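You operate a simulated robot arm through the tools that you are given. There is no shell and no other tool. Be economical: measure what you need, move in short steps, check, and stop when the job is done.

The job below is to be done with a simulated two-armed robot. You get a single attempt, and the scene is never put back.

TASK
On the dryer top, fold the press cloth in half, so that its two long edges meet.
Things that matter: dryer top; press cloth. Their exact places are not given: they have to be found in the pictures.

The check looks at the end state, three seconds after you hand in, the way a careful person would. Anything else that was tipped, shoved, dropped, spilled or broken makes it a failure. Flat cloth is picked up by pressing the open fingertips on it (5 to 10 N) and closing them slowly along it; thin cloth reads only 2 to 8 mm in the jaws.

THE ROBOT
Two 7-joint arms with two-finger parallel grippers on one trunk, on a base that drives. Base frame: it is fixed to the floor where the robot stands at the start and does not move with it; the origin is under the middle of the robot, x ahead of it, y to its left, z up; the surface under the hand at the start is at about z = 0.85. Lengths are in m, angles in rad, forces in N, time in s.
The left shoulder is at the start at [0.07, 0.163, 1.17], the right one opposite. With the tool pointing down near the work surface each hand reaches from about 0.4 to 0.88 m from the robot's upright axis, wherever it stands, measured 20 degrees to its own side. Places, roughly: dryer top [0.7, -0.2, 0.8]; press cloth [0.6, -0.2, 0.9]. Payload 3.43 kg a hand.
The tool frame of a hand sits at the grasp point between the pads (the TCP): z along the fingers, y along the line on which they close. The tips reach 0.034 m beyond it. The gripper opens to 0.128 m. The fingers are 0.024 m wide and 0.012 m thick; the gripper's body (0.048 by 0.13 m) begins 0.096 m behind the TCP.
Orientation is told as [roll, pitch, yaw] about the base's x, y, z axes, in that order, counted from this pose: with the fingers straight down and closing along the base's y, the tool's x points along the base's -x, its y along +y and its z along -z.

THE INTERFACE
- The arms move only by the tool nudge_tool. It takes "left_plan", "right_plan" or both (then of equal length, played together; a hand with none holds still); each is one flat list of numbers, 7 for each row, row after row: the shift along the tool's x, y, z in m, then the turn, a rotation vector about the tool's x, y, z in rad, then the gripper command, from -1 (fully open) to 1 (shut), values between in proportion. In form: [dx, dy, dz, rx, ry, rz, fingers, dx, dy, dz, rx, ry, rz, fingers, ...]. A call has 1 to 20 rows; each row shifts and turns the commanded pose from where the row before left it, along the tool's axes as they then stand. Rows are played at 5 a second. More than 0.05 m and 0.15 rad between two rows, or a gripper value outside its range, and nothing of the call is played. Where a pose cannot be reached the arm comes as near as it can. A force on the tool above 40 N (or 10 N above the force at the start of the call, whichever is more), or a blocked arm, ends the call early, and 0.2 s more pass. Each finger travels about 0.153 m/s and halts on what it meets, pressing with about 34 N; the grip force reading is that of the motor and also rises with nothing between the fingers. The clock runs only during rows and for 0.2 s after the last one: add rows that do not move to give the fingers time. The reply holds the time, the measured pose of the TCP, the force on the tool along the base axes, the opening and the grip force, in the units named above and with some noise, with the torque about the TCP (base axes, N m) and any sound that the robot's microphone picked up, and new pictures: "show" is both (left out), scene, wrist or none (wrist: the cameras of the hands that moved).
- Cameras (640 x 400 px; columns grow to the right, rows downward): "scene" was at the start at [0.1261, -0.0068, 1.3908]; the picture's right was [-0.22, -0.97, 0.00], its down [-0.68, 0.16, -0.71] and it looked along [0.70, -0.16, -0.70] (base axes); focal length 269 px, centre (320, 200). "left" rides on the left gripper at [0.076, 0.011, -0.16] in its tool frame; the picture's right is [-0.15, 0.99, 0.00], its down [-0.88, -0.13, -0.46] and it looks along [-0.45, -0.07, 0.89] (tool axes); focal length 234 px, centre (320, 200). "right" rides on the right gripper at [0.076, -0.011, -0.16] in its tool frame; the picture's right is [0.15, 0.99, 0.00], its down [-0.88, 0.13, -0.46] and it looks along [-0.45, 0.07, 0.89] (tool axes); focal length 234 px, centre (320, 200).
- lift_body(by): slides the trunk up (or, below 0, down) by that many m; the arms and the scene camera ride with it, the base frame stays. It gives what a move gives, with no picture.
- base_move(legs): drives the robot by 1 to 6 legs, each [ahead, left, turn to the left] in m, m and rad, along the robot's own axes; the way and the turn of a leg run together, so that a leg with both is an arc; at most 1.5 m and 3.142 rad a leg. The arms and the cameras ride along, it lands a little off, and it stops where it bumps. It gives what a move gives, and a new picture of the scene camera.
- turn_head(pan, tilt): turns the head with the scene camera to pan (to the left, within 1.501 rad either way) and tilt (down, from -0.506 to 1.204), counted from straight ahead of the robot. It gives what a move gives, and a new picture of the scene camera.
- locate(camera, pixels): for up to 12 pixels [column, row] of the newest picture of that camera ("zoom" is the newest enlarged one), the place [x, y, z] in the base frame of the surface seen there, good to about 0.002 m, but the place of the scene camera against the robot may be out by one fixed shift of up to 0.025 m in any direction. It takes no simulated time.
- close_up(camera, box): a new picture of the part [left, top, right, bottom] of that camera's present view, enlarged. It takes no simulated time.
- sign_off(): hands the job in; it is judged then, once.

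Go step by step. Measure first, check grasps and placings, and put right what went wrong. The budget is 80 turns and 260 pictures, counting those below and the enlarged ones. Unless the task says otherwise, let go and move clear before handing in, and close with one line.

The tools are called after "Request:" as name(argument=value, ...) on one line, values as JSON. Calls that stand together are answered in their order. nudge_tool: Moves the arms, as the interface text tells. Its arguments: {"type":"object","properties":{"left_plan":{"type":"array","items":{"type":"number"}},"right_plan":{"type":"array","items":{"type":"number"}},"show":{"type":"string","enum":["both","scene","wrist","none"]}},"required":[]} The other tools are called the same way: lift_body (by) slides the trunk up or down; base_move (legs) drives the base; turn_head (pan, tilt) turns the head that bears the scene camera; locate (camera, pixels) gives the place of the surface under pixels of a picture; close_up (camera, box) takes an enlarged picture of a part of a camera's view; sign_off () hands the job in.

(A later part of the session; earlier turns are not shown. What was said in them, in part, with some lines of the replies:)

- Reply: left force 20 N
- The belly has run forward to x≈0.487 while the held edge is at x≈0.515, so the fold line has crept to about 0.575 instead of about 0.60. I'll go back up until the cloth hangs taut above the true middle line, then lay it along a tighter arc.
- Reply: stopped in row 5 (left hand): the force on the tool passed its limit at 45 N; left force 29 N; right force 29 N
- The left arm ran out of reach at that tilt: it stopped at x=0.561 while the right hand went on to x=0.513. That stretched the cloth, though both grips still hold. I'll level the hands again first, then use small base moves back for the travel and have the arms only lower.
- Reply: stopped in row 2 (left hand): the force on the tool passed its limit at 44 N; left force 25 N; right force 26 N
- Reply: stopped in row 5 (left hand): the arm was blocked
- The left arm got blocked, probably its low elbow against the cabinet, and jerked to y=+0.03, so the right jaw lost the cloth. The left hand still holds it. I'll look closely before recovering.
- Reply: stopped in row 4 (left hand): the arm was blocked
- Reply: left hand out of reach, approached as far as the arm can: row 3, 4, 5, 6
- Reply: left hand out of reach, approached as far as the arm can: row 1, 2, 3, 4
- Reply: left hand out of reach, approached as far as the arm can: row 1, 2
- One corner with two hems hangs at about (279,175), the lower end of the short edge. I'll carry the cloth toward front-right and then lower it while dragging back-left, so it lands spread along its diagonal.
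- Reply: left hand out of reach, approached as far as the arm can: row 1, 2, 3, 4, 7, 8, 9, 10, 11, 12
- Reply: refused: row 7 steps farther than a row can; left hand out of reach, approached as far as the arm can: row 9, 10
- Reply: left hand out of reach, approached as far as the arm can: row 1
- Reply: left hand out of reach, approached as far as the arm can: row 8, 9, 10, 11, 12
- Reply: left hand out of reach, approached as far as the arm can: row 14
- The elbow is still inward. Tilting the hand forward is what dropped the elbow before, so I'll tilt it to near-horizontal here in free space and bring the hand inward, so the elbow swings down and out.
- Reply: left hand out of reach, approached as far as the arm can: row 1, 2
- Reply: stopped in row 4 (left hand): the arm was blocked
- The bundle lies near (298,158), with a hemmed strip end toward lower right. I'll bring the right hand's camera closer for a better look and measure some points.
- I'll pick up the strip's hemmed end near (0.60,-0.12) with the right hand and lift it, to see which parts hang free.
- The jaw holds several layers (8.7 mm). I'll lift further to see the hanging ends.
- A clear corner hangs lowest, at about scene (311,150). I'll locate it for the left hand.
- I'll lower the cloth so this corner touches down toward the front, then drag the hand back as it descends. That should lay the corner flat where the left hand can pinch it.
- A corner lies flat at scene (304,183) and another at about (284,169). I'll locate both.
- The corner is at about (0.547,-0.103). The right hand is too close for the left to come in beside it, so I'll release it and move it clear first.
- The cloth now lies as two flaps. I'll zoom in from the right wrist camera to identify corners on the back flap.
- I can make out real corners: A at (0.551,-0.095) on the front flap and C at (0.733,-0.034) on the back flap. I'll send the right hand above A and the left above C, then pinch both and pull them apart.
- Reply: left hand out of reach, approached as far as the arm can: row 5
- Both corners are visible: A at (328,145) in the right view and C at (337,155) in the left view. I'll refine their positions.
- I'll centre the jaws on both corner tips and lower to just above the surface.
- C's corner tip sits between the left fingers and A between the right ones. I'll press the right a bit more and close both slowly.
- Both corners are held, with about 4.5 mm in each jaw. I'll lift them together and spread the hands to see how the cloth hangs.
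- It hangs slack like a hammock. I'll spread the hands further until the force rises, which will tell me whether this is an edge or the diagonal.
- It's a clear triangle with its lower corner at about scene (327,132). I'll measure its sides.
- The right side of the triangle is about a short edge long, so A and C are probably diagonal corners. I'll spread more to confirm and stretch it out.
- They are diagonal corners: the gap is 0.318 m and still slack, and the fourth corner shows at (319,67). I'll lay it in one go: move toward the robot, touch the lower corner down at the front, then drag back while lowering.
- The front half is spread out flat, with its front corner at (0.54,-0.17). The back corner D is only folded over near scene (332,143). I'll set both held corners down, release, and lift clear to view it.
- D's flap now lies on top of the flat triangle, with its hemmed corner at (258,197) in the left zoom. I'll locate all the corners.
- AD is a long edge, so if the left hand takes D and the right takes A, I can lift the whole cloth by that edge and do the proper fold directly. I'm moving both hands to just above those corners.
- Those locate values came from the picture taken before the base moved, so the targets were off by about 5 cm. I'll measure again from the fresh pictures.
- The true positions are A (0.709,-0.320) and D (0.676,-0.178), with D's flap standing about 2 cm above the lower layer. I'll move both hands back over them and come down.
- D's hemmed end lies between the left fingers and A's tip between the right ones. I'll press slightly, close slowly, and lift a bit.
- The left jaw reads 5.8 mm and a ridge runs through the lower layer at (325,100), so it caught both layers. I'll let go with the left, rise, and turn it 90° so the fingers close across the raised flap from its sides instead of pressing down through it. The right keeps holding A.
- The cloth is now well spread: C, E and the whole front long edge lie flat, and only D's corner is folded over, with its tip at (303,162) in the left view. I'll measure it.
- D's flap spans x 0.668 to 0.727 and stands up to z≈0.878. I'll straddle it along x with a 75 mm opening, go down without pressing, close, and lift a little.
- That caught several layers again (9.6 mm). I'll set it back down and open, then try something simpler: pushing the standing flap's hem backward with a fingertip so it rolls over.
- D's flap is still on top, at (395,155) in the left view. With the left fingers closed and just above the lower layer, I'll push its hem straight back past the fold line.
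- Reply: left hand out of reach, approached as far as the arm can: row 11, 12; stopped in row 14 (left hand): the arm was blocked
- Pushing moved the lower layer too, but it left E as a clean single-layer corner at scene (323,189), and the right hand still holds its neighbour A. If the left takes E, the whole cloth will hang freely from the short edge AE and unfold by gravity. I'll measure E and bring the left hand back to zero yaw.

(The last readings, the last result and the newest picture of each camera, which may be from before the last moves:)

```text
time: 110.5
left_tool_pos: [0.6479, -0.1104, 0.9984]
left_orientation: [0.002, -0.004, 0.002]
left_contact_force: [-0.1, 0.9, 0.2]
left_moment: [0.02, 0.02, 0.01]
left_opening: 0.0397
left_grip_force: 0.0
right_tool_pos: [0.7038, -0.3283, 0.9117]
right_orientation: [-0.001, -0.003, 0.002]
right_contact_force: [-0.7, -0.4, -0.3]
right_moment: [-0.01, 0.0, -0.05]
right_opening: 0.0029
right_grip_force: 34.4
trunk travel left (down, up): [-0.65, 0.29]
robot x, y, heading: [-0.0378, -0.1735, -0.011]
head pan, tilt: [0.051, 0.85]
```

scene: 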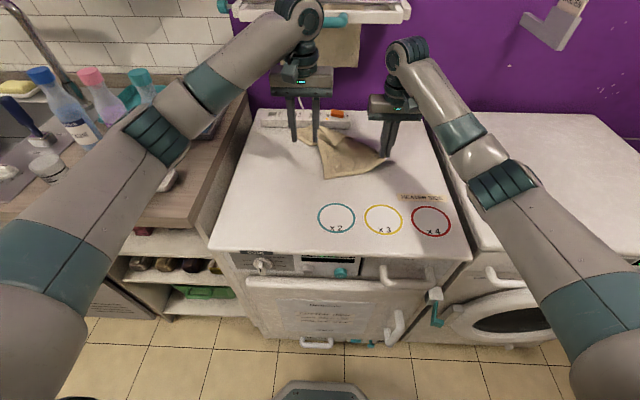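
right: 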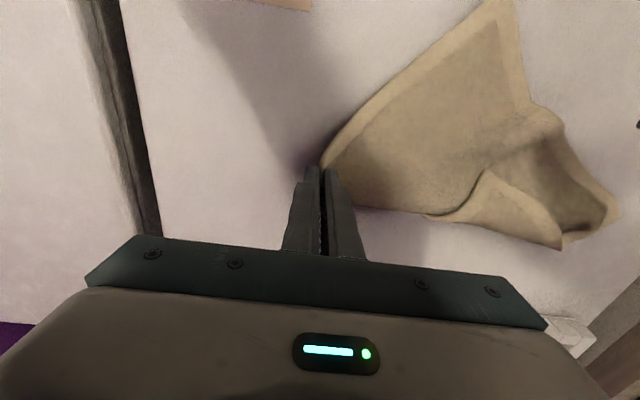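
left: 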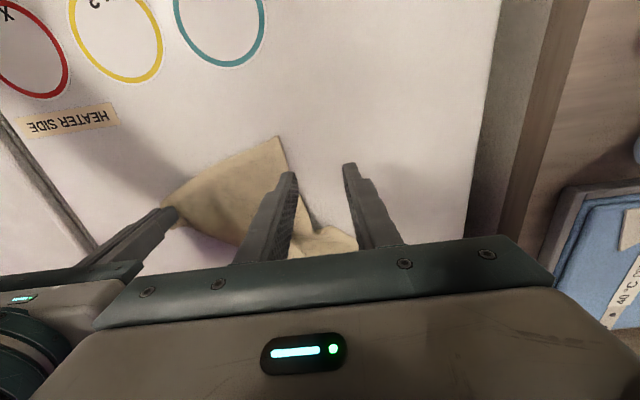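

E is at (0.642,-0.157) by the wrist camera. I'll go down over it, press, close slowly and lift a little, all in one move.

Request:
nudge_tool(left_plan=[-0.003, -0.0265, 0.02, 0, 0, 0, 0.375, -0.003, -0.0265, 0.02, 0, 0, 0, 0.375, 0, 0, 0.03, 0, 0, 0, 0.375, 0, 0, 0.03, 0, 0, 0, 0.375, 0, 0, 0.006, 0, 0, 0, 0.375, 0, 0, 0.003, 0, 0, 0, 0.375, 0, 0, 0.0025, 0, 0, 0, 0.375, 0, 0, 0, 0, 0, 0, 0.375, 0, 0, 0, 0, 0, 0, 0.45, 0, 0, 0, 0, 0, 0, 0.52, 0, 0, 0, 0, 0, 0, 0.6, 0, 0, 0, 0, 0, 0, 0.68, 0, 0, 0, 0, 0, 0, 0.76, 0, 0, 0, 0, 0, 0, 0.85, 0, 0, 0, 0, 0, 0, 1, 0, 0, 0, 0, 0, 0, 1, 0, 0, 0, 0, 0, 0, 1, 0, 0, -0.015, 0, 0, 0, 1, 0, 0, -0.015, 0, 0, 0, 1], show="wrist")

```text
time: 114.5
left_tool_pos: [0.6518, -0.1626, 0.9152]
left_orientation: [0.002, -0.004, -0.001]
left_contact_force: [0.9, -6.0, 0.2]
left_moment: [-0.23, -0.08, 0.02]
left_opening: 0.0041
left_grip_force: 34.2
right_tool_pos: [0.7034, -0.3297, 0.9124]
right_orientation: [-0.001, -0.001, -0.001]
right_contact_force: [-1.5, 5.9, -0.2]
right_moment: [0.23, 0.03, -0.05]
right_opening: 0.0028
right_grip_force: 34.0
trunk travel left (down, up): [-0.65, 0.29]
robot x, y, heading: [-0.0424, -0.1716, -0.003]
head pan, tilt: [0.051, 0.85]
```

left: 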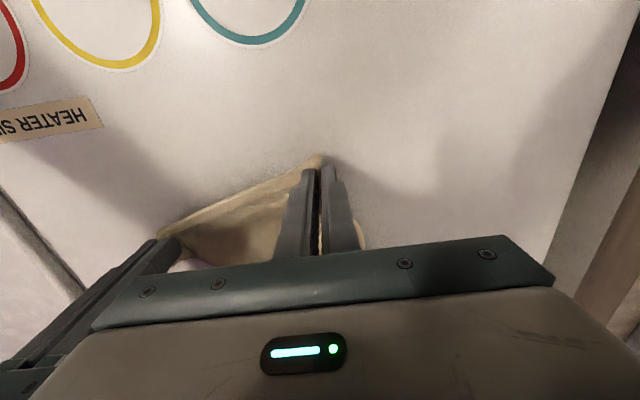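

The left holds E cleanly (4.1 mm), and the short edge AE is taut between the hands. I'll lift the cloth straight up by that edge so it hangs open.

Request:
nudge_tool(left_plan=[-0.00975, 0.006, -0.0344, 0, 0, 0, 1, -0.00975, 0.006, -0.0344, 0, 0, 0, 1, -0.00975, 0.006, -0.0344, 0, 0, 0, 1, -0.00975, 0.006, -0.0344, 0, 0, 0, 1, -0.00975, 0.006, -0.0344, 0, 0, 0, 1, -0.00975, 0.006, -0.0344, 0, 0, 0, 1, -0.00975, 0.006, -0.0344, 0, 0, 0, 1, -0.00975, 0.006, -0.0344, 0, 0, 0, 1, 0, 0, 0, 0, 0, 0, 1, 0, 0, 0, 0, 0, 0, 1, 0, 0, 0, 0, 0, 0, 1], right_plan=[-0.0034, 0.0056, -0.0344, 0, 0, 0, 1, -0.0034, 0.0056, -0.0344, 0, 0, 0, 1, -0.0034, 0.0056, -0.0344, 0, 0, 0, 1, -0.0034, 0.0056, -0.0344, 0, 0, 0, 1, -0.0034, 0.0056, -0.0344, 0, 0, 0, 1, -0.0034, 0.0056, -0.0344, 0, 0, 0, 1, -0.0034, 0.0056, -0.0344, 0, 0, 0, 1, -0.0034, 0.0056, -0.0344, 0, 0, 0, 1, 0, 0, 0, 0, 0, 0, 1, 0, 0, 0, 0, 0, 0, 1, 0, 0, 0, 0, 0, 0, 1], show="both")

Request:
close_up(camera="scene", box=[220, 40, 440, 180])

```text
time: 116.9
left_tool_pos: [0.7297, -0.1151, 1.1914]
left_orientation: [0.003, -0.004, 0.0]
left_contact_force: [-0.9, -4.4, -0.2]
left_moment: [-0.15, 0.01, -0.04]
left_opening: 0.0044
left_grip_force: 34.0
right_tool_pos: [0.7267, -0.2813, 1.1869]
right_orientation: [0.0, -0.003, 0.0]
right_contact_force: [0.7, 4.8, 0.5]
right_moment: [0.19, -0.04, -0.09]
right_opening: 0.0027
right_grip_force: 33.6
trunk travel left (down, up): [-0.65, 0.29]
robot x, y, heading: [-0.037, -0.1748, -0.007]
head pan, tilt: [0.051, 0.85]
```

scene: 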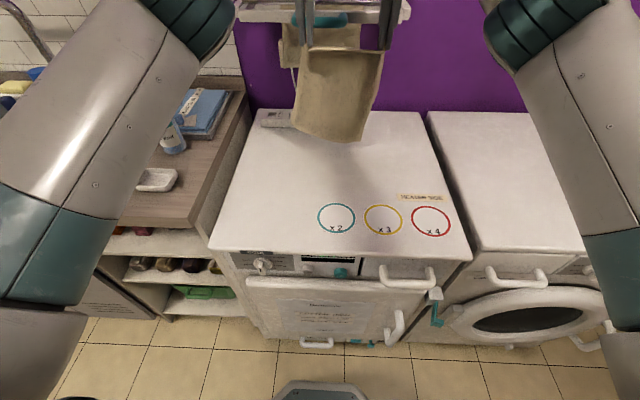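
right: 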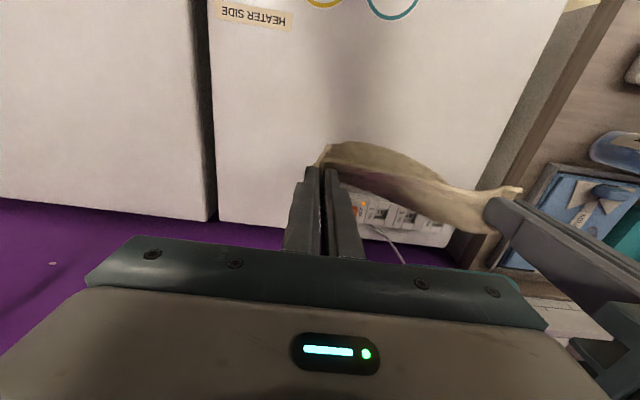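
left: 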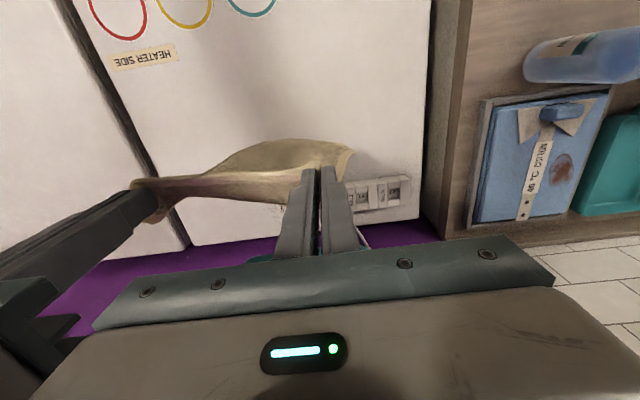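

```text
2.86 times, centred on (330, 110) of scene
```

zoom: 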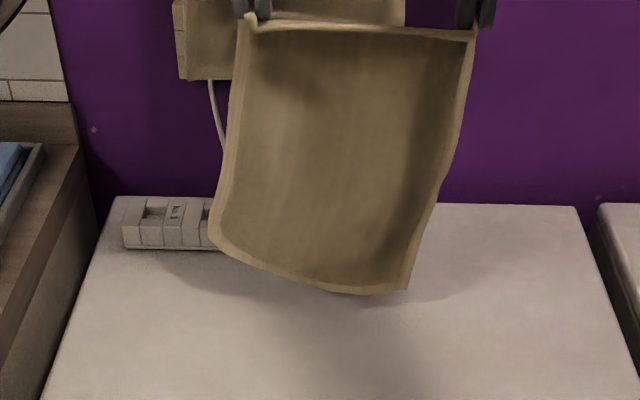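

The cloth now hangs open as a clean rectangle from its short edge. I'll lay it flat by touching its lower edge down at the back and bringing the hands toward the robot while lowering at 45°.

Request:
nudge_tool(left_plan=[0, 0, 0.015, 0, 0, 0, 1, 0.018, 0, 0.0196, 0, 0, 0, 1, 0.0196, 0, 0.0196, 0, 0, 0, 1, 0.0196, 0, 0.0196, 0, 0, 0, 1, 0.0196, 0, 0.0196, 0, 0, 0, 1, 0.0196, 0, 0.0196, 0, 0, 0, 1, 0.0196, 0, 0.0196, 0, 0, 0, 1, 0.0196, 0, 0.0196, 0, 0, 0, 1, 0.0196, 0, 0.0196, 0, 0, 0, 1, 0.0196, 0, 0.0196, 0, 0, 0, 1, 0.0196, 0, 0.0196, 0, 0, 0, 1, 0.0196, 0, 0.0196, 0, 0, 0, 1, 0.0196, 0, 0.0196, 0, 0, 0, 1, 0.0196, 0, 0.0196, 0, 0, 0, 1, 0.0196, 0, 0.0196, 0, 0, 0, 1, 0.003, 0.002, 0.006, 0, 0, 0, 1, 0, 0, 0, 0, 0, 0, 1], right_plan=[0, 0, 0.012, 0, 0, 0, 1, 0.018, 0, 0.0196, 0, 0, 0, 1, 0.0196, 0, 0.0196, 0, 0, 0, 1, 0.0196, 0, 0.0196, 0, 0, 0, 1, 0.0196, 0, 0.0196, 0, 0, 0, 1, 0.0196, 0, 0.0196, 0, 0, 0, 1, 0.0196, 0, 0.0196, 0, 0, 0, 1, 0.0196, 0, 0.0196, 0, 0, 0, 1, 0.0196, 0, 0.0196, 0, 0, 0, 1, 0.0196, 0, 0.0196, 0, 0, 0, 1, 0.0196, 0, 0.0196, 0, 0, 0, 1, 0.0196, 0, 0.0196, 0, 0, 0, 1, 0.0196, 0, 0.0196, 0, 0, 0, 1, 0.0196, 0, 0.0196, 0, 0, 0, 1, 0.0196, 0, 0.0196, 0, 0, 0, 1, 0.003, -0.002, 0.006, 0, 0, 0, 1, 0, 0, 0, 0, 0, 0, 1], show="both")

Request:
close_up(camera="scene", box=[220, 100, 440, 240])

```text
time: 120.5
left_tool_pos: [0.4568, -0.113, 0.894]
left_orientation: [0.0, -0.005, -0.001]
left_contact_force: [-1.6, -10.7, 0.8]
left_moment: [-0.37, 0.04, -0.1]
left_opening: 0.0044
left_grip_force: 34.1
right_tool_pos: [0.4562, -0.2851, 0.893]
right_orientation: [-0.001, -0.002, 0.0]
right_contact_force: [1.8, 10.8, -0.1]
right_moment: [0.37, -0.06, -0.15]
right_opening: 0.0027
right_grip_force: 34.4
trunk travel left (down, up): [-0.65, 0.29]
robot x, y, heading: [-0.0378, -0.1748, -0.008]
head pan, tilt: [0.051, 0.85]
```

scene: 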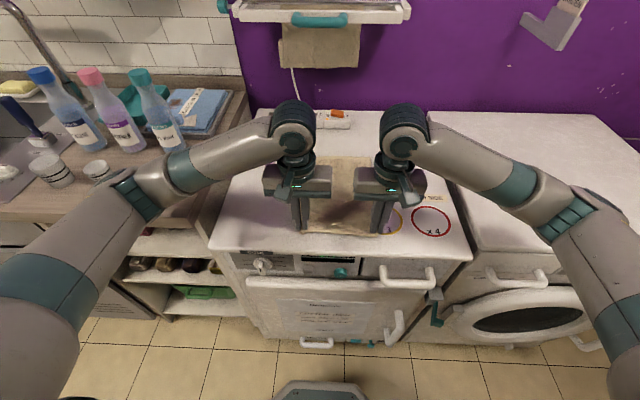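
right: 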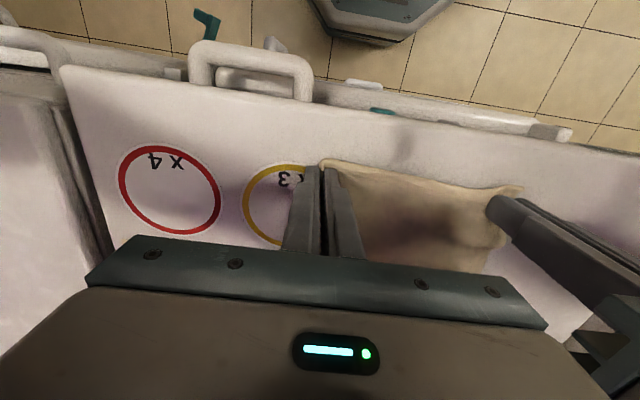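
left: 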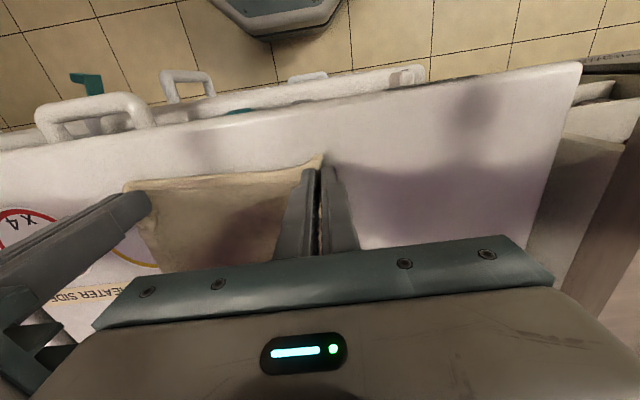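

```text
2.86 times, centred on (330, 170) of scene
```

zoom: 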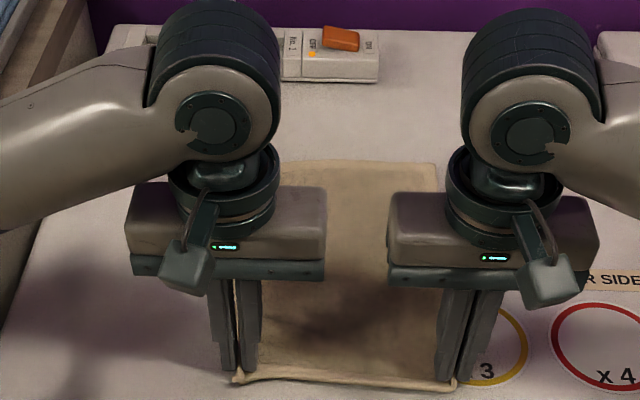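

The cloth lies flat, with its front short edge at x≈0.445 and its back right corner D near scene (372,157). The right keeps A. The left releases E, rises and goes above D, and I'll measure D from the current picture.

Request:
locate(camera="scene", pixels=[[371, 158], [369, 161], [345, 157], [315, 159], [374, 165]])

Request:
nudge_tool(left_plan=[0, -0.003, 0.002, 0, 0, 0, 1, 0, 0, 0, 0, 0, 0, 0.7, 0, 0, 0, 0, 0, 0, 0.375, 0, 0, 0, 0, 0, 0, 0.375, 0, 0, -0.035, 0, 0, 0, 0.375, 0, 0, -0.035, 0, 0, 0, 0.375, 0, 0, -0.035, 0, 0, 0, 0.375, -0.038, -0.015, 0, 0, 0, 0, 0.375, -0.038, -0.02, 0, 0, 0, 0, 0.375, -0.038, -0.026, 0, 0, 0, 0, 0.375, -0.038, -0.026, 0, 0, 0, 0, 0.375, -0.038, -0.026, 0, 0, 0, 0, 0.375, -0.038, -0.026, 0, 0, 0, 0, 0.375, -0.038, -0.026, 0, 0, 0, 0, 0.375, 0, 0, 0.03, 0, 0, 0, 0.375, 0, 0, 0, 0, 0, 0, 0.375], show="both")

Request:
close_up(camera="left", box=[160, 20, 480, 220])

```text
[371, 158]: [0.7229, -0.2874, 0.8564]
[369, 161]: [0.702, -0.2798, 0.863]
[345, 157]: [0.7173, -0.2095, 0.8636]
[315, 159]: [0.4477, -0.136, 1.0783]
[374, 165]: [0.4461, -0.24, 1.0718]
```

```text
time: 123.9
left_tool_pos: [0.7173, -0.2823, 0.9675]
left_orientation: [0.002, -0.007, -0.002]
left_contact_force: [-0.8, -0.5, 0.3]
left_moment: [0.02, -0.05, 0.04]
left_opening: 0.04
left_grip_force: 0.0
left hand out of reach, approached as far as the arm can: row 14
right_tool_pos: [0.4545, -0.2866, 0.8936]
right_orientation: [-0.001, -0.003, 0.001]
right_contact_force: [-0.4, -0.2, -0.6]
right_moment: [0.05, -0.05, 0.01]
right_opening: 0.0028
right_grip_force: 33.6
trunk travel left (down, up): [-0.65, 0.29]
robot x, y, heading: [-0.0365, -0.1723, -0.01]
head pan, tilt: [0.051, 0.85]
```

scene: 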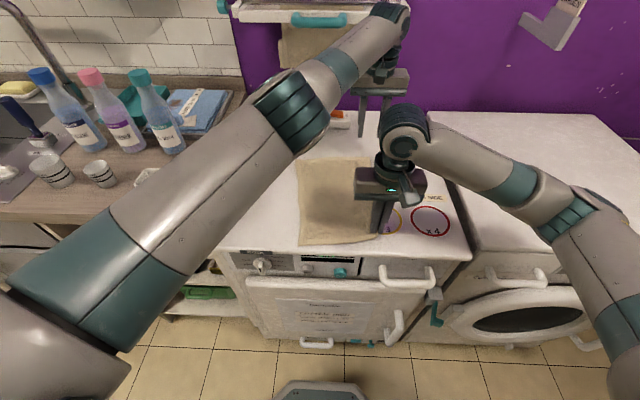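
left: 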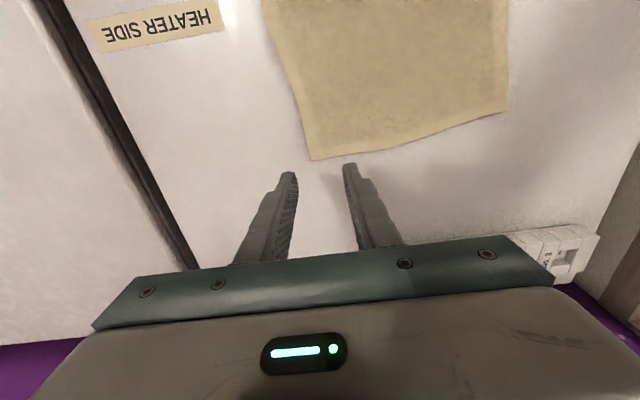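

```text
2.00 times, centred on (320, 120) of left
5 turns are left
```

zoom: 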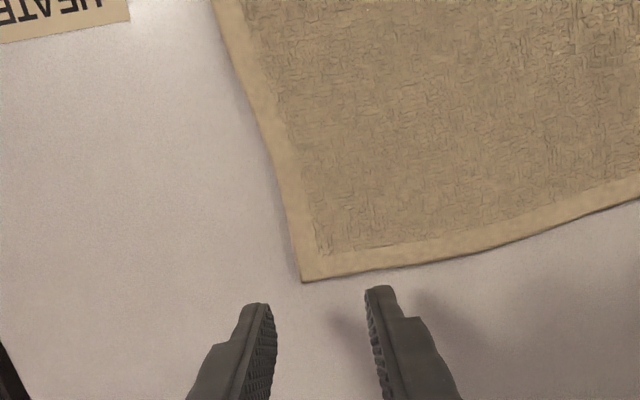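

D is a clean single-layer corner, at (0.722,-0.294) by projecting its pixel (312,158). I'll pinch it, then raise both A and D together to hang above the lengthwise middle line at y≈-0.187.

Request:
nudge_tool(left_plan=[0.003, 0.001, 0.03, 0, 0, 0, 0.375, 0.003, 0.001, 0.03, 0, 0, 0, 0.375, 0, 0, 0.012, 0, 0, 0, 0.375, 0, 0, 0.004, 0, 0, 0, 0.375, 0, 0, 0.003, 0, 0, 0, 0.375, 0, 0, 0.001, 0, 0, 0, 0.375, 0, 0, 0, 0, 0, 0, 0.45, 0, 0, 0, 0, 0, 0, 0.52, 0, 0, 0, 0, 0, 0, 0.6, 0, 0, 0, 0, 0, 0, 0.68, 0, 0, 0, 0, 0, 0, 0.76, 0, 0, 0, 0, 0, 0, 0.85, 0, 0, 0, 0, 0, 0, 1, 0, 0, 0, 0, 0, 0, 1, 0, 0, 0, 0, 0, 0, 1], show="wrist")

Request:
nudge_tool(left_plan=[0, 0, -0.025, 0, 0, 0, 1, 0, 0, -0.03, 0, 0, 0, 1, 0.0015, 0.0235, -0.0095, 0, 0, 0, 1, 0.0015, 0.0235, -0.0095, 0, 0, 0, 1, 0.0015, 0.0235, -0.0095, 0, 0, 0, 1, 0.0015, 0.0235, -0.0095, 0, 0, 0, 1, 0, 0, 0, 0, 0, 0, 1, 0, 0, 0, 0, 0, 0, 1], right_plan=[0, 0, -0.025, 0, 0, 0, 1, 0, 0, -0.03, 0, 0, 0, 1, 0, 0.024, -0.0085, 0, 0, 0, 1, 0, 0.024, -0.0085, 0, 0, 0, 1, 0, 0.024, -0.0085, 0, 0, 0, 1, 0, 0.024, -0.0085, 0, 0, 0, 1, 0, 0, 0, 0, 0, 0, 1, 0, 0, 0, 0, 0, 0, 1], show="both")

Request:
close_up(camera="scene", box=[240, 120, 440, 250])

```text
time: 127.1
left_tool_pos: [0.7111, -0.2763, 0.8889]
left_orientation: [0.004, -0.006, -0.001]
left_contact_force: [-0.7, -0.3, 0.4]
left_moment: [0.01, 0.01, -0.01]
left_opening: 0.0046
left_grip_force: 34.5
right_tool_pos: [0.4559, -0.2845, 0.8944]
right_orientation: [0.0, -0.001, 0.0]
right_contact_force: [0.6, -0.2, 0.0]
right_moment: [-0.01, 0.01, -0.02]
right_opening: 0.0027
right_grip_force: 33.8
trunk travel left (down, up): [-0.65, 0.29]
robot x, y, heading: [-0.0369, -0.1735, -0.012]
head pan, tilt: [0.051, 0.85]
```

left: 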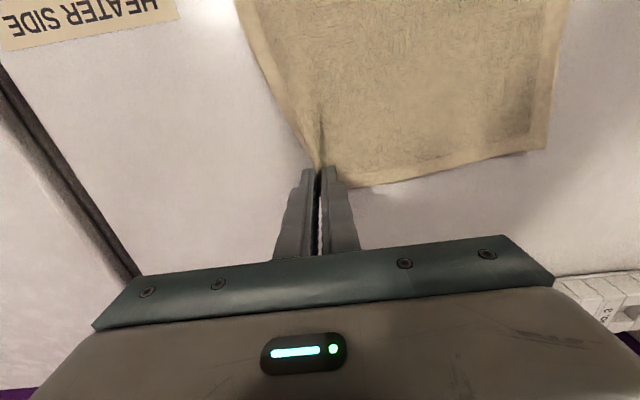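

```text
time: 128.9
left_tool_pos: [0.7059, -0.1827, 0.9795]
left_orientation: [0.001, -0.007, 0.0]
left_contact_force: [-0.1, 0.4, -0.2]
left_moment: [-0.03, 0.0, -0.03]
left_opening: 0.0043
left_grip_force: 34.0
right_tool_pos: [0.4558, -0.1928, 0.9845]
right_orientation: [-0.003, 0.0, 0.0]
right_contact_force: [0.4, 0.1, 0.0]
right_moment: [0.0, -0.01, 0.04]
right_opening: 0.003
right_grip_force: 33.8
trunk travel left (down, up): [-0.65, 0.29]
robot x, y, heading: [-0.0373, -0.1731, -0.009]
head pan, tilt: [0.051, 0.85]
```

scene: 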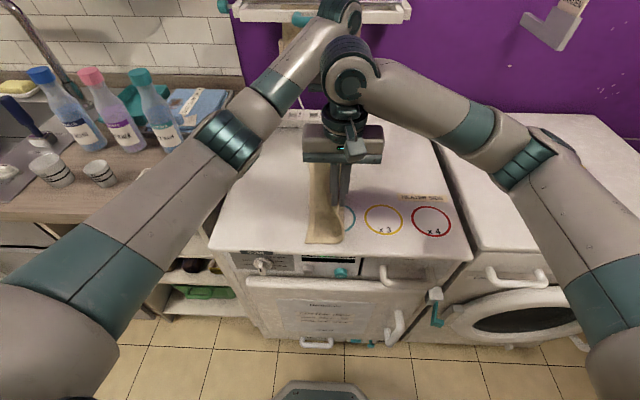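
right: 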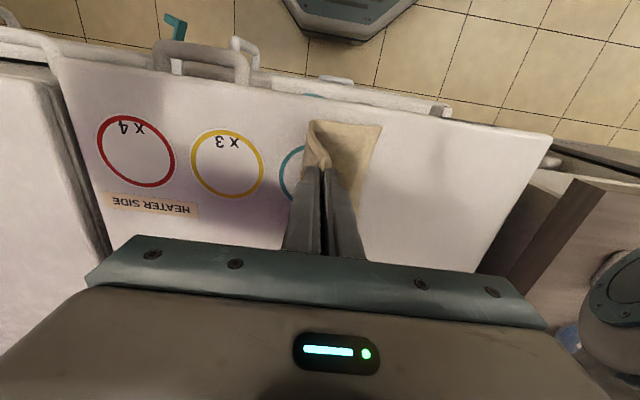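
left: 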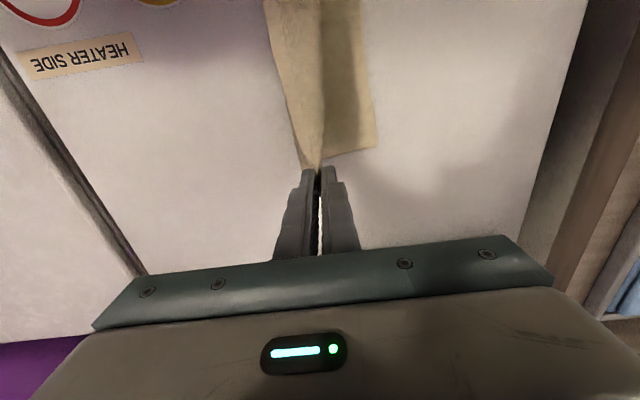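

```text
3.08 times, centred on (340, 185) of scene
4 turns are left
```

zoom: 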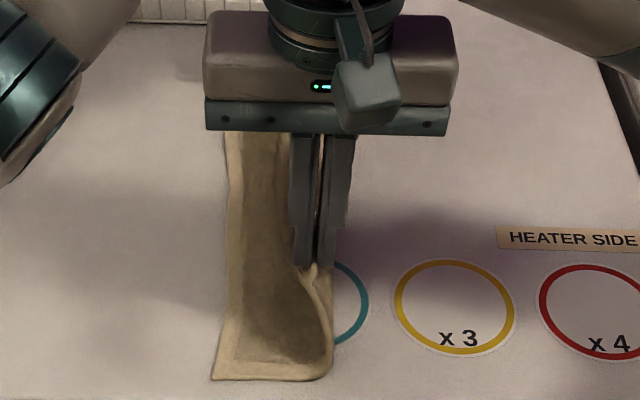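

Both hands hold and the cloth stands in a clean L above the middle line, with its free long edge at y≈-0.12. I'll lower both hands together so the held edge lands on that edge, release, and rise.

Request:
nudge_tool(left_plan=[-0.001, 0.0145, 0.01, 0, 0, 0, 1, -0.001, 0.0145, 0.012, 0, 0, 0, 1, -0.001, 0.01, 0.019, 0, 0, 0, 1, -0.001, 0.009, 0.019, 0, 0, 0, 1, 0, 0.005, 0.0135, 0, 0, 0, 1, 0, 0, 0.009, 0, 0, 0, 1, 0, 0, 0, 0, 0, 0, 1, 0, 0, 0, 0, 0, 0, 0.85, 0, 0, 0, 0, 0, 0, 0.7, 0, 0, 0, 0, 0, 0, 0.55, 0, 0, 0, 0, 0, 0, 0.45, 0, 0, 0, 0, 0, 0, 0.45, 0, 0, -0.015, 0, 0, 0, 0.45, 0, 0, -0.03, 0, 0, 0, 0.45, 0, 0, -0.04, 0, 0, 0, 0.45, 0, 0, -0.03, 0, 0, 0, 0.45, 0, 0, 0, 0, 0, 0, 0.45], right_plan=[0.004, 0.015, 0.01, 0, 0, 0, 1, 0.004, 0.015, 0.013, 0, 0, 0, 1, 0.004, 0.01, 0.02, 0, 0, 0, 1, 0.004, 0.01, 0.02, 0, 0, 0, 1, 0, 0.005, 0.0145, 0, 0, 0, 1, 0, 0, 0.01, 0, 0, 0, 1, 0, 0, 0, 0, 0, 0, 1, 0, 0, 0, 0, 0, 0, 0.85, 0, 0, 0, 0, 0, 0, 0.7, 0, 0, 0, 0, 0, 0, 0.55, 0, 0, 0, 0, 0, 0, 0.45, 0, 0, 0, 0, 0, 0, 0.45, 0, 0, -0.015, 0, 0, 0, 0.45, 0, 0, -0.03, 0, 0, 0, 0.45, 0, 0, -0.04, 0, 0, 0, 0.45, 0, 0, -0.03, 0, 0, 0, 0.45, 0, 0, 0, 0, 0, 0, 0.45], show="both")

Request:
close_up(camera="scene", box=[240, 120, 440, 250])

Request:
close_up(camera="right", box=[220, 60, 460, 210])

Request:
close_up(camera="left", box=[200, 20, 440, 220])

```text
time: 132.5
left_tool_pos: [0.7094, -0.1277, 1.0146]
left_orientation: [0.002, -0.005, 0.002]
left_contact_force: [-0.1, 0.6, 0.6]
left_moment: [0.04, 0.02, 0.0]
left_opening: 0.0354
left_grip_force: 0.0
right_tool_pos: [0.4369, -0.1379, 1.0119]
right_orientation: [0.001, -0.002, 0.001]
right_contact_force: [0.0, -0.2, -0.1]
right_moment: [0.03, 0.02, -0.03]
right_opening: 0.0352
right_grip_force: 0.1
trunk travel left (down, up): [-0.65, 0.29]
robot x, y, heading: [-0.0375, -0.1741, -0.007]
head pan, tilt: [0.051, 0.85]
```

scene: 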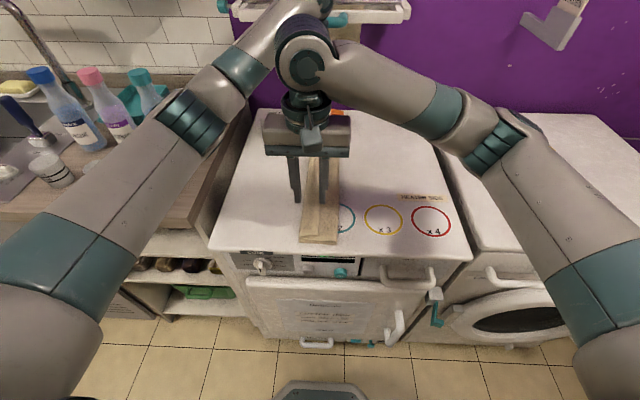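
right: 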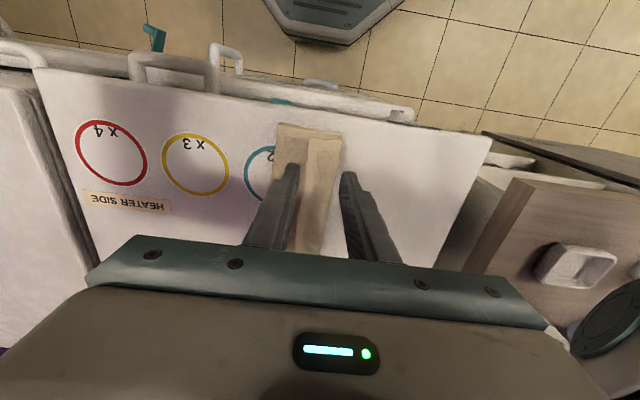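
left: 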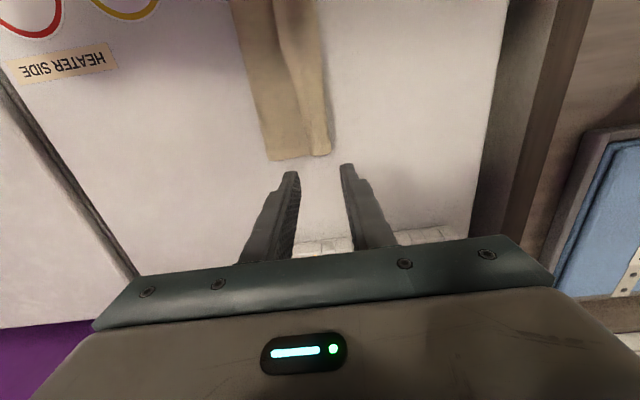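

```text
3.08 times, centred on (340, 185) of scene
```

zoom: 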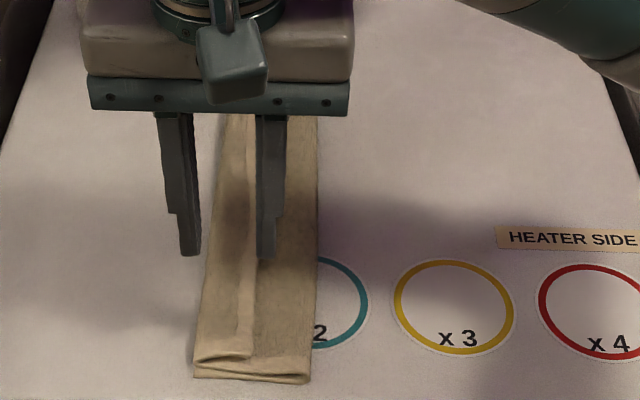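

```text
2.67 times, centred on (340, 135) of right
```

zoom: 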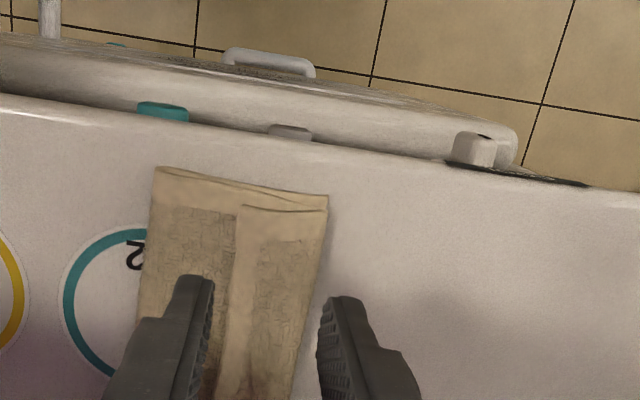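

```text
2.00 times, centred on (320, 120) of left
3 turns are left
```

zoom: 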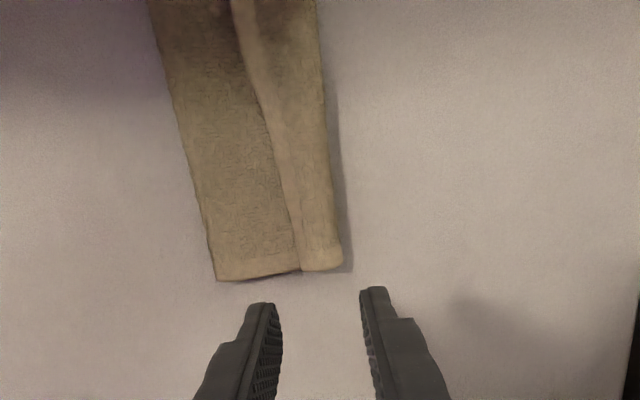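

The held edge landed but the last 4 cm of the upper layer turned back on itself: the hem sits at y≈-0.148 and the outer bend at y≈-0.11. With closed fingertips just above the layer beneath, I'll push the hem at both ends toward +y so the turned-back strip opens out again.

Request:
nudge_tool(left_plan=[0.0144, -0.048, 0, 0, 0, 0, 1, 0, 0, 0.04, 0, 0, 0, 1, 0, 0, 0.04, 0, 0, 0, 1, 0, 0, 0.025, 0, 0, 0, 1, 0, 0, 0.0141, 0, 0, 0, 1, 0, 0.012, 0, 0, 0, 0, 1, 0, 0.012, 0, 0, 0, 0, 1, 0, 0.012, 0, 0, 0, 0, 1, 0, 0.012, -0.001, 0, 0, 0, 1, 0, 0.012, -0.003, 0, 0, 0, 1, 0, 0.012, -0.003, 0, 0, 0, 1, 0, 0.012, -0.003, 0, 0, 0, 1, 0, 0.012, -0.003, 0, 0, 0, 1, 0, 0.012, 0, 0, 0, 0, 1, 0, 0.012, 0, 0, 0, 0, 1, 0, 0.01, -0.03, 0, 0, 0, 1, 0, 0, -0.04, 0, 0, 0, 0.375, 0, 0, 0, 0, 0, 0, 0.375], right_plan=[-0.013, -0.04, 0, 0, 0, 0, 1, 0, 0, 0.04, 0, 0, 0, 1, 0, 0, 0.04, 0, 0, 0, 1, 0, 0, 0.025, 0, 0, 0, 1, 0, 0, 0.0115, 0, 0, 0, 1, 0, 0.012, 0, 0, 0, 0, 1, 0, 0.012, 0, 0, 0, 0, 1, 0, 0.012, 0, 0, 0, 0, 1, 0, 0.012, -0.001, 0, 0, 0, 1, 0, 0.012, -0.003, 0, 0, 0, 1, 0, 0.012, -0.003, 0, 0, 0, 1, 0, 0.012, -0.003, 0, 0, 0, 1, 0, 0.012, -0.003, 0, 0, 0, 1, 0, 0.012, 0, 0, 0, 0, 1, 0, 0.012, 0, 0, 0, 0, 1, 0, 0.01, -0.03, 0, 0, 0, 1, 0, 0, -0.04, 0, 0, 0, 0.375, 0, 0, 0, 0, 0, 0, 0.375], show="both")

Request:
close_up(camera="scene", box=[240, 120, 440, 250])

Request:
close_up(camera="right", box=[180, 60, 420, 210])

Request:
close_up(camera="left", box=[160, 20, 400, 220])

```text
refused: row 1 steps farther than a row can; nothing moved
```

```text
3.08 times, centred on (340, 185) of scene
```

zoom: 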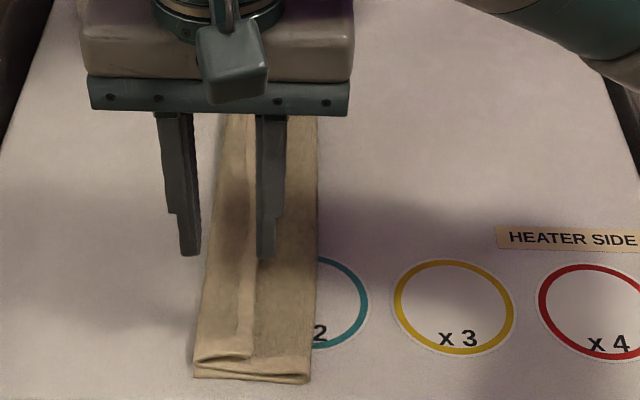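

```text
2.67 times, centred on (300, 135) of right
```

zoom: 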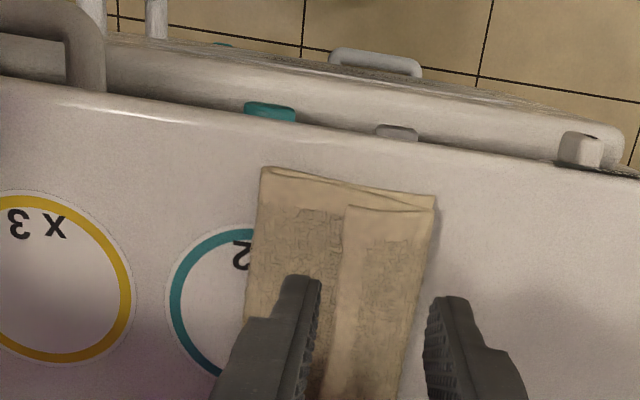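

```text
2.00 times, centred on (280, 120) of left
2 turns are left
```

zoom: 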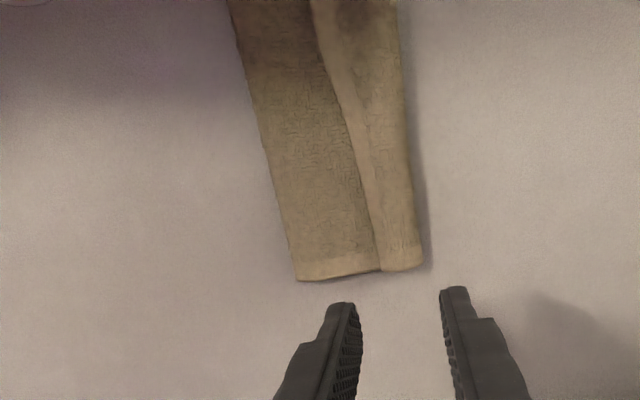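

That move was refused for one overlong row, so I'm repeating the push with it split. Two turns are left.

Request:
nudge_tool(left_plan=[0.0072, -0.024, 0, 0, 0, 0, 1, 0.0072, -0.024, 0.01, 0, 0, 0, 1, 0, 0, 0.035, 0, 0, 0, 1, 0, 0, 0.035, 0, 0, 0, 1, 0, 0, 0.025, 0, 0, 0, 1, 0, 0, 0.0141, 0, 0, 0, 1, 0, 0.012, 0, 0, 0, 0, 1, 0, 0.012, 0, 0, 0, 0, 1, 0, 0.012, 0, 0, 0, 0, 1, 0, 0.012, -0.001, 0, 0, 0, 1, 0, 0.012, -0.003, 0, 0, 0, 1, 0, 0.012, -0.003, 0, 0, 0, 1, 0, 0.012, -0.003, 0, 0, 0, 1, 0, 0.012, -0.003, 0, 0, 0, 1, 0, 0.012, 0, 0, 0, 0, 1, 0, 0.012, 0, 0, 0, 0, 1, 0, 0.01, -0.03, 0, 0, 0, 1, 0, 0, -0.04, 0, 0, 0, 0.375, 0, 0, 0, 0, 0, 0, 0.375], right_plan=[-0.0065, -0.02, 0, 0, 0, 0, 1, -0.0065, -0.02, 0.01, 0, 0, 0, 1, 0, 0, 0.035, 0, 0, 0, 1, 0, 0, 0.035, 0, 0, 0, 1, 0, 0, 0.025, 0, 0, 0, 1, 0, 0, 0.0115, 0, 0, 0, 1, 0, 0.012, 0, 0, 0, 0, 1, 0, 0.012, 0, 0, 0, 0, 1, 0, 0.012, 0, 0, 0, 0, 1, 0, 0.012, -0.001, 0, 0, 0, 1, 0, 0.012, -0.003, 0, 0, 0, 1, 0, 0.012, -0.003, 0, 0, 0, 1, 0, 0.012, -0.003, 0, 0, 0, 1, 0, 0.012, -0.003, 0, 0, 0, 1, 0, 0.012, 0, 0, 0, 0, 1, 0, 0.012, 0, 0, 0, 0, 1, 0, 0.01, -0.03, 0, 0, 0, 1, 0, 0, -0.04, 0, 0, 0, 0.375, 0, 0, 0, 0, 0, 0, 0.375], show="both")

Request:
close_up(camera="scene", box=[240, 120, 440, 250])

Request:
close_up(camera="right", box=[120, 40, 420, 230])

Request:
close_up(camera="left", box=[120, 20, 420, 220])

```text
time: 136.5
left_tool_pos: [0.6937, -0.0478, 0.9795]
left_orientation: [-0.001, -0.005, -0.001]
left_contact_force: [1.6, -0.4, 0.2]
left_moment: [-0.01, 0.04, -0.02]
left_opening: 0.0399
left_grip_force: 0.0
right_tool_pos: [0.4487, -0.045, 0.9753]
right_orientation: [-0.003, -0.002, 0.0]
right_contact_force: [1.1, 0.6, 0.4]
right_moment: [-0.01, 0.01, 0.0]
right_opening: 0.0401
right_grip_force: 0.0
trunk travel left (down, up): [-0.65, 0.29]
robot x, y, heading: [-0.0408, -0.1736, -0.009]
head pan, tilt: [0.051, 0.85]
```

scene: 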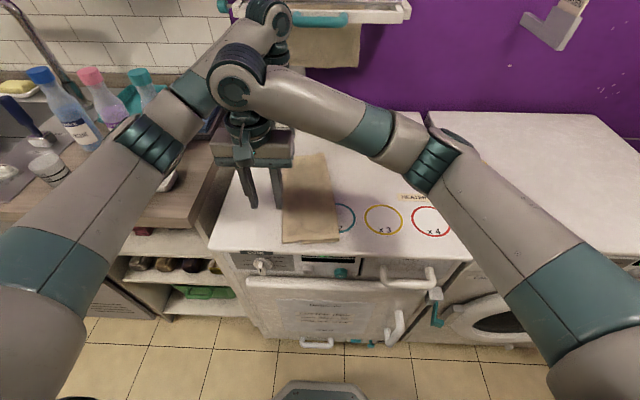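
right: 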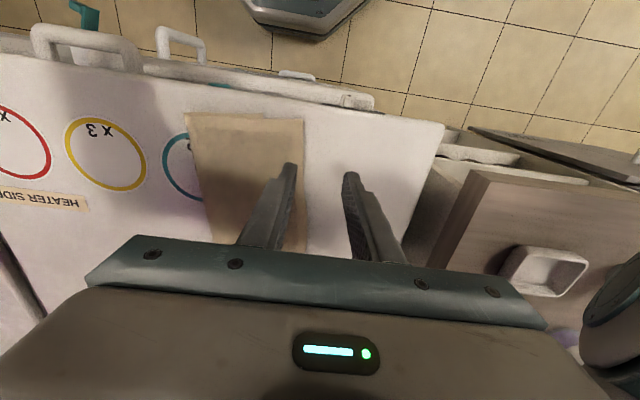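
left: 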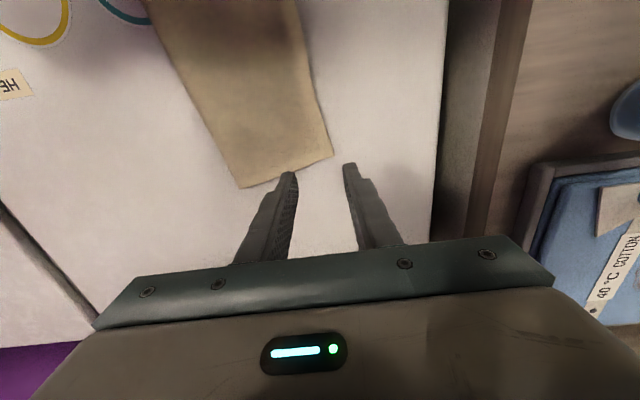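

```text
3.08 times, centred on (340, 185) of scene
```

zoom: 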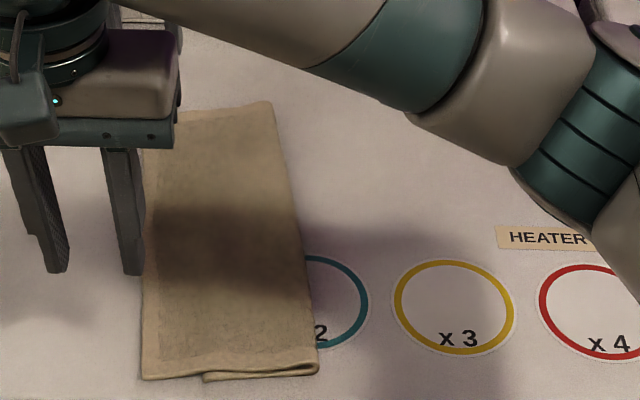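

```text
2.11 times, centred on (270, 135) of right
```

zoom: 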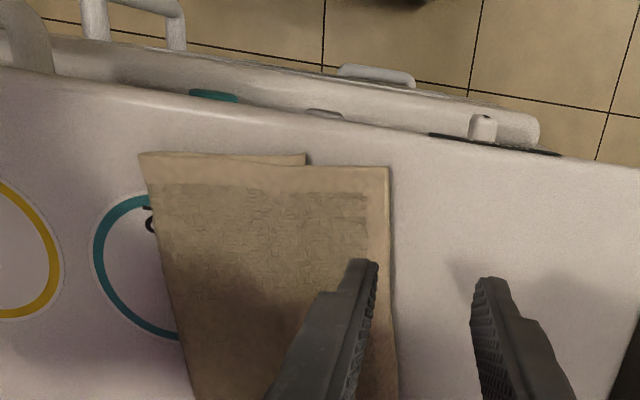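

```text
2.00 times, centred on (270, 120) of left
1 turns are left
```

zoom: 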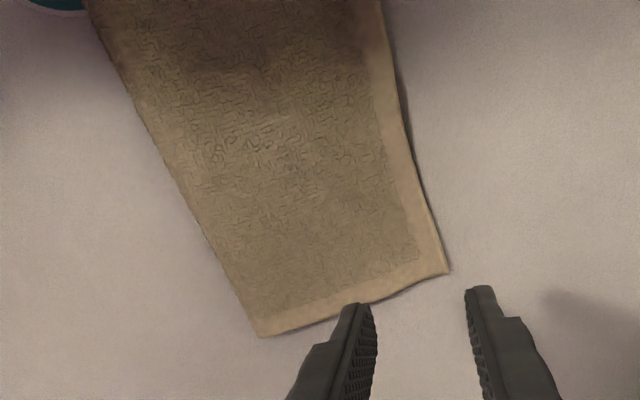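

The turned-back strip opened flat, leaving corners A (0.415,-0.069) and D (0.703,-0.033) as a clean single layer about 4.5 cm past the lower edge, so the fold line needs to go about 2 cm toward -y. This is the last turn. I'll pinch both corners, hang the sheet over the corrected fold line, lay it down along 45°, release, lift clear and hand in.

Request:
nudge_tool(left_plan=[0.0024, 0.0027, 0.014, 0, 0, 0, 0.375, 0.0023, 0.0026, 0.02, 0, 0, 0, 0.375, 0, 0, 0.03, 0, 0, 0, 0.375, 0, 0, 0.018, 0, 0, 0, 0.375, 0, 0, 0.006, 0, 0, 0, 0.375, 0, 0, 0.0025, 0, 0, 0, 0.375, 0, 0, 0.001, 0, 0, 0, 0.375, 0, 0, 0, 0, 0, 0, 0.375, 0, 0, 0, 0, 0, 0, 0.45, 0, 0, 0, 0, 0, 0, 0.52, 0, 0, 0, 0, 0, 0, 0.6, 0, 0, 0, 0, 0, 0, 0.68, 0, 0, 0, 0, 0, 0, 0.76, 0, 0, 0, 0, 0, 0, 0.85, 0, 0, 0, 0, 0, 0, 1, 0, 0, 0, 0, 0, 0, 1, 0, 0, 0, 0, 0, 0, 1], right_plan=[0.01, -0.0175, 0.01, 0, 0, 0, 0.375, 0.01, -0.0175, 0.02, 0, 0, 0, 0.375, 0, 0, 0.03, 0, 0, 0, 0.375, 0, 0, 0.018, 0, 0, 0, 0.375, 0, 0, 0.006, 0, 0, 0, 0.375, 0, 0, 0.0025, 0, 0, 0, 0.375, 0, 0, 0.001, 0, 0, 0, 0.375, 0, 0, 0, 0, 0, 0, 0.375, 0, 0, 0, 0, 0, 0, 0.45, 0, 0, 0, 0, 0, 0, 0.52, 0, 0, 0, 0, 0, 0, 0.6, 0, 0, 0, 0, 0, 0, 0.68, 0, 0, 0, 0, 0, 0, 0.76, 0, 0, 0, 0, 0, 0, 0.85, 0, 0, 0, 0, 0, 0, 1, 0, 0, 0, 0, 0, 0, 1, 0, 0, 0, 0, 0, 0, 1], show="none")

Request:
nudge_tool(left_plan=[-0.0015, -0.0113, -0.0225, 0, 0, 0, 1, -0.0015, -0.0113, -0.0225, 0, 0, 0, 1, -0.0039, -0.03, -0.03, 0, 0, 0, 1, -0.0045, -0.035, -0.015, 0, 0, 0, 1, -0.0045, -0.035, -0.007, 0, 0, 0, 1, -0.0028, -0.0215, -0.0015, 0, 0, 0, 1, 0, 0, 0, 0, 0, 0, 1, 0, 0, 0, 0, 0, 0, 1, 0, 0, 0, 0, 0, 0, 1, 0.0028, 0.0215, 0.0165, 0, 0, 0, 1, 0.0026, 0.02, 0.021, 0, 0, 0, 1, 0.0026, 0.02, 0.021, 0, 0, 0, 1, 0.0026, 0.02, 0.02, 0, 0, 0, 1, 0.0022, 0.017, 0.012, 0, 0, 0, 1, 0.0004, 0.003, 0.002, 0, 0, 0, 1, 0, 0, 0, 0, 0, 0, 1], right_plan=[-0.0015, -0.0113, -0.0225, 0, 0, 0, 1, -0.0015, -0.0113, -0.0225, 0, 0, 0, 1, -0.0039, -0.03, -0.03, 0, 0, 0, 1, -0.0045, -0.035, -0.015, 0, 0, 0, 1, -0.0045, -0.035, -0.007, 0, 0, 0, 1, -0.0028, -0.0215, -0.0015, 0, 0, 0, 1, 0, 0, 0, 0, 0, 0, 1, 0, 0, 0, 0, 0, 0, 1, 0, 0, 0, 0, 0, 0, 1, 0.0028, 0.0215, 0.0165, 0, 0, 0, 1, 0.0026, 0.02, 0.021, 0, 0, 0, 1, 0.0026, 0.02, 0.021, 0, 0, 0, 1, 0.0026, 0.02, 0.02, 0, 0, 0, 1, 0.0022, 0.017, 0.012, 0, 0, 0, 1, 0.0004, 0.003, 0.002, 0, 0, 0, 1, 0, 0, 0, 0, 0, 0, 1], show="none")

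Request:
nudge_tool(left_plan=[0, 0, 0, 0, 0, 0, 0.85, 0, 0, 0, 0, 0, 0, 0.7, 0, 0, 0, 0, 0, 0, 0.55, 0, 0, 0, 0, 0, 0, 0.45, 0, 0, 0, 0, 0, 0, 0.45, 0, 0, -0.012, 0, 0, 0, 0.45, 0, 0, -0.03, 0, 0, 0, 0.45, 0, 0, -0.04, 0, 0, 0, 0.45, 0, 0, -0.04, 0, 0, 0, 0.45, 0, 0, 0, 0, 0, 0, 0.45], right_plan=[0, 0, 0, 0, 0, 0, 0.85, 0, 0, 0, 0, 0, 0, 0.7, 0, 0, 0, 0, 0, 0, 0.55, 0, 0, 0, 0, 0, 0, 0.45, 0, 0, 0, 0, 0, 0, 0.45, 0, 0, -0.012, 0, 0, 0, 0.45, 0, 0, -0.03, 0, 0, 0, 0.45, 0, 0, -0.04, 0, 0, 0, 0.45, 0, 0, -0.04, 0, 0, 0, 0.45, 0, 0, 0, 0, 0, 0, 0.45], show="both")

Request:
sign_off()

```text
time: 140.1
left_tool_pos: [0.6888, -0.0418, 0.887]
left_orientation: [0.001, -0.009, 0.001]
left_contact_force: [-0.3, -2.7, 11.5]
left_moment: [-0.23, -0.02, -0.02]
left_opening: 0.0044
left_grip_force: 34.2
right_tool_pos: [0.4308, -0.081, 0.8907]
right_orientation: [-0.001, -0.003, 0.0]
right_contact_force: [0.7, -0.3, 1.0]
right_moment: [-0.03, -0.02, 0.01]
right_opening: 0.0024
right_grip_force: 33.6
trunk travel left (down, up): [-0.65, 0.29]
robot x, y, heading: [-0.0346, -0.1747, -0.01]
head pan, tilt: [0.051, 0.85]
```

```text
time: 143.5
left_tool_pos: [0.6968, -0.0827, 0.8926]
left_orientation: [-0.002, -0.005, 0.0]
left_contact_force: [-0.1, -0.5, 3.4]
left_moment: [-0.02, 0.02, -0.02]
left_opening: 0.0038
left_grip_force: 33.7
right_tool_pos: [0.4351, -0.1225, 0.8938]
right_orientation: [0.0, -0.003, 0.0]
right_contact_force: [-0.2, -0.2, -0.3]
right_moment: [-0.02, 0.02, -0.02]
right_opening: 0.0026
right_grip_force: 34.1
trunk travel left (down, up): [-0.65, 0.29]
robot x, y, heading: [-0.0377, -0.1752, -0.011]
head pan, tilt: [0.051, 0.85]
```

```text
time: 145.7
left_tool_pos: [0.6953, -0.0863, 1.0121]
left_orientation: [0.001, -0.002, -0.002]
left_contact_force: [-0.6, 0.2, -0.1]
left_moment: [-0.03, -0.01, 0.01]
left_opening: 0.0353
left_grip_force: 0.0
right_tool_pos: [0.4389, -0.122, 1.0175]
right_orientation: [0.0, 0.0, -0.001]
right_contact_force: [0.7, 0.6, -0.3]
right_moment: [-0.03, -0.02, -0.02]
right_opening: 0.0354
right_grip_force: 0.1
trunk travel left (down, up): [-0.65, 0.29]
robot x, y, heading: [-0.038, -0.1758, -0.003]
head pan, tilt: [0.051, 0.85]
```

scene: 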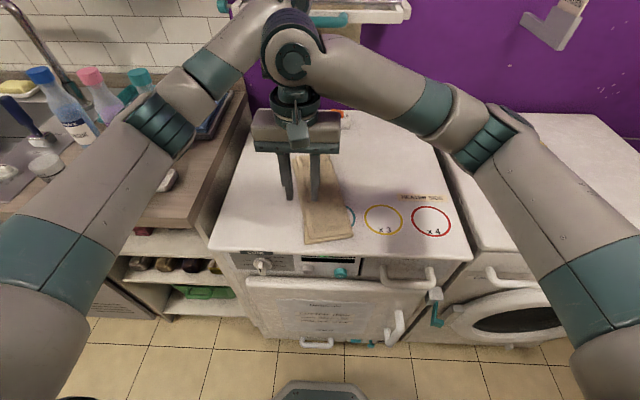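
right: 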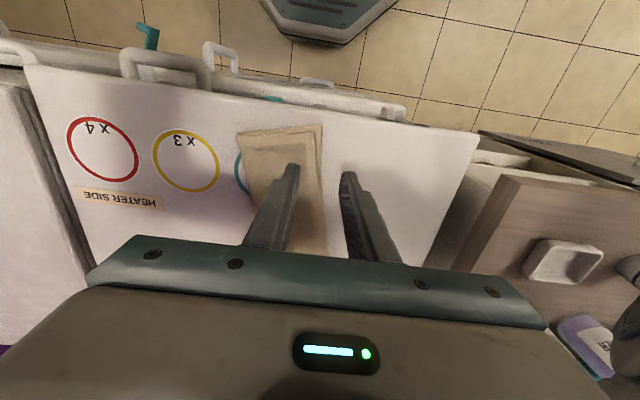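
left: 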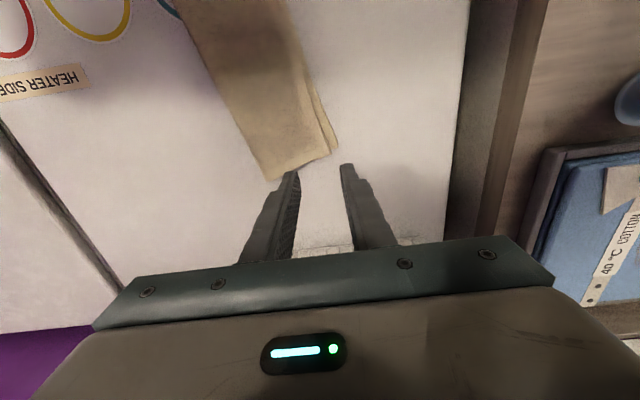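

```text
The job is handed in.
```

The press cloth lies folded lengthwise on the dryer top, its long edges within about a centimetre of each other in the last pictures, and both hands have let go and lifted clear; I handed in in the same turn as the final fold, so I could not measure the edges or correct them.
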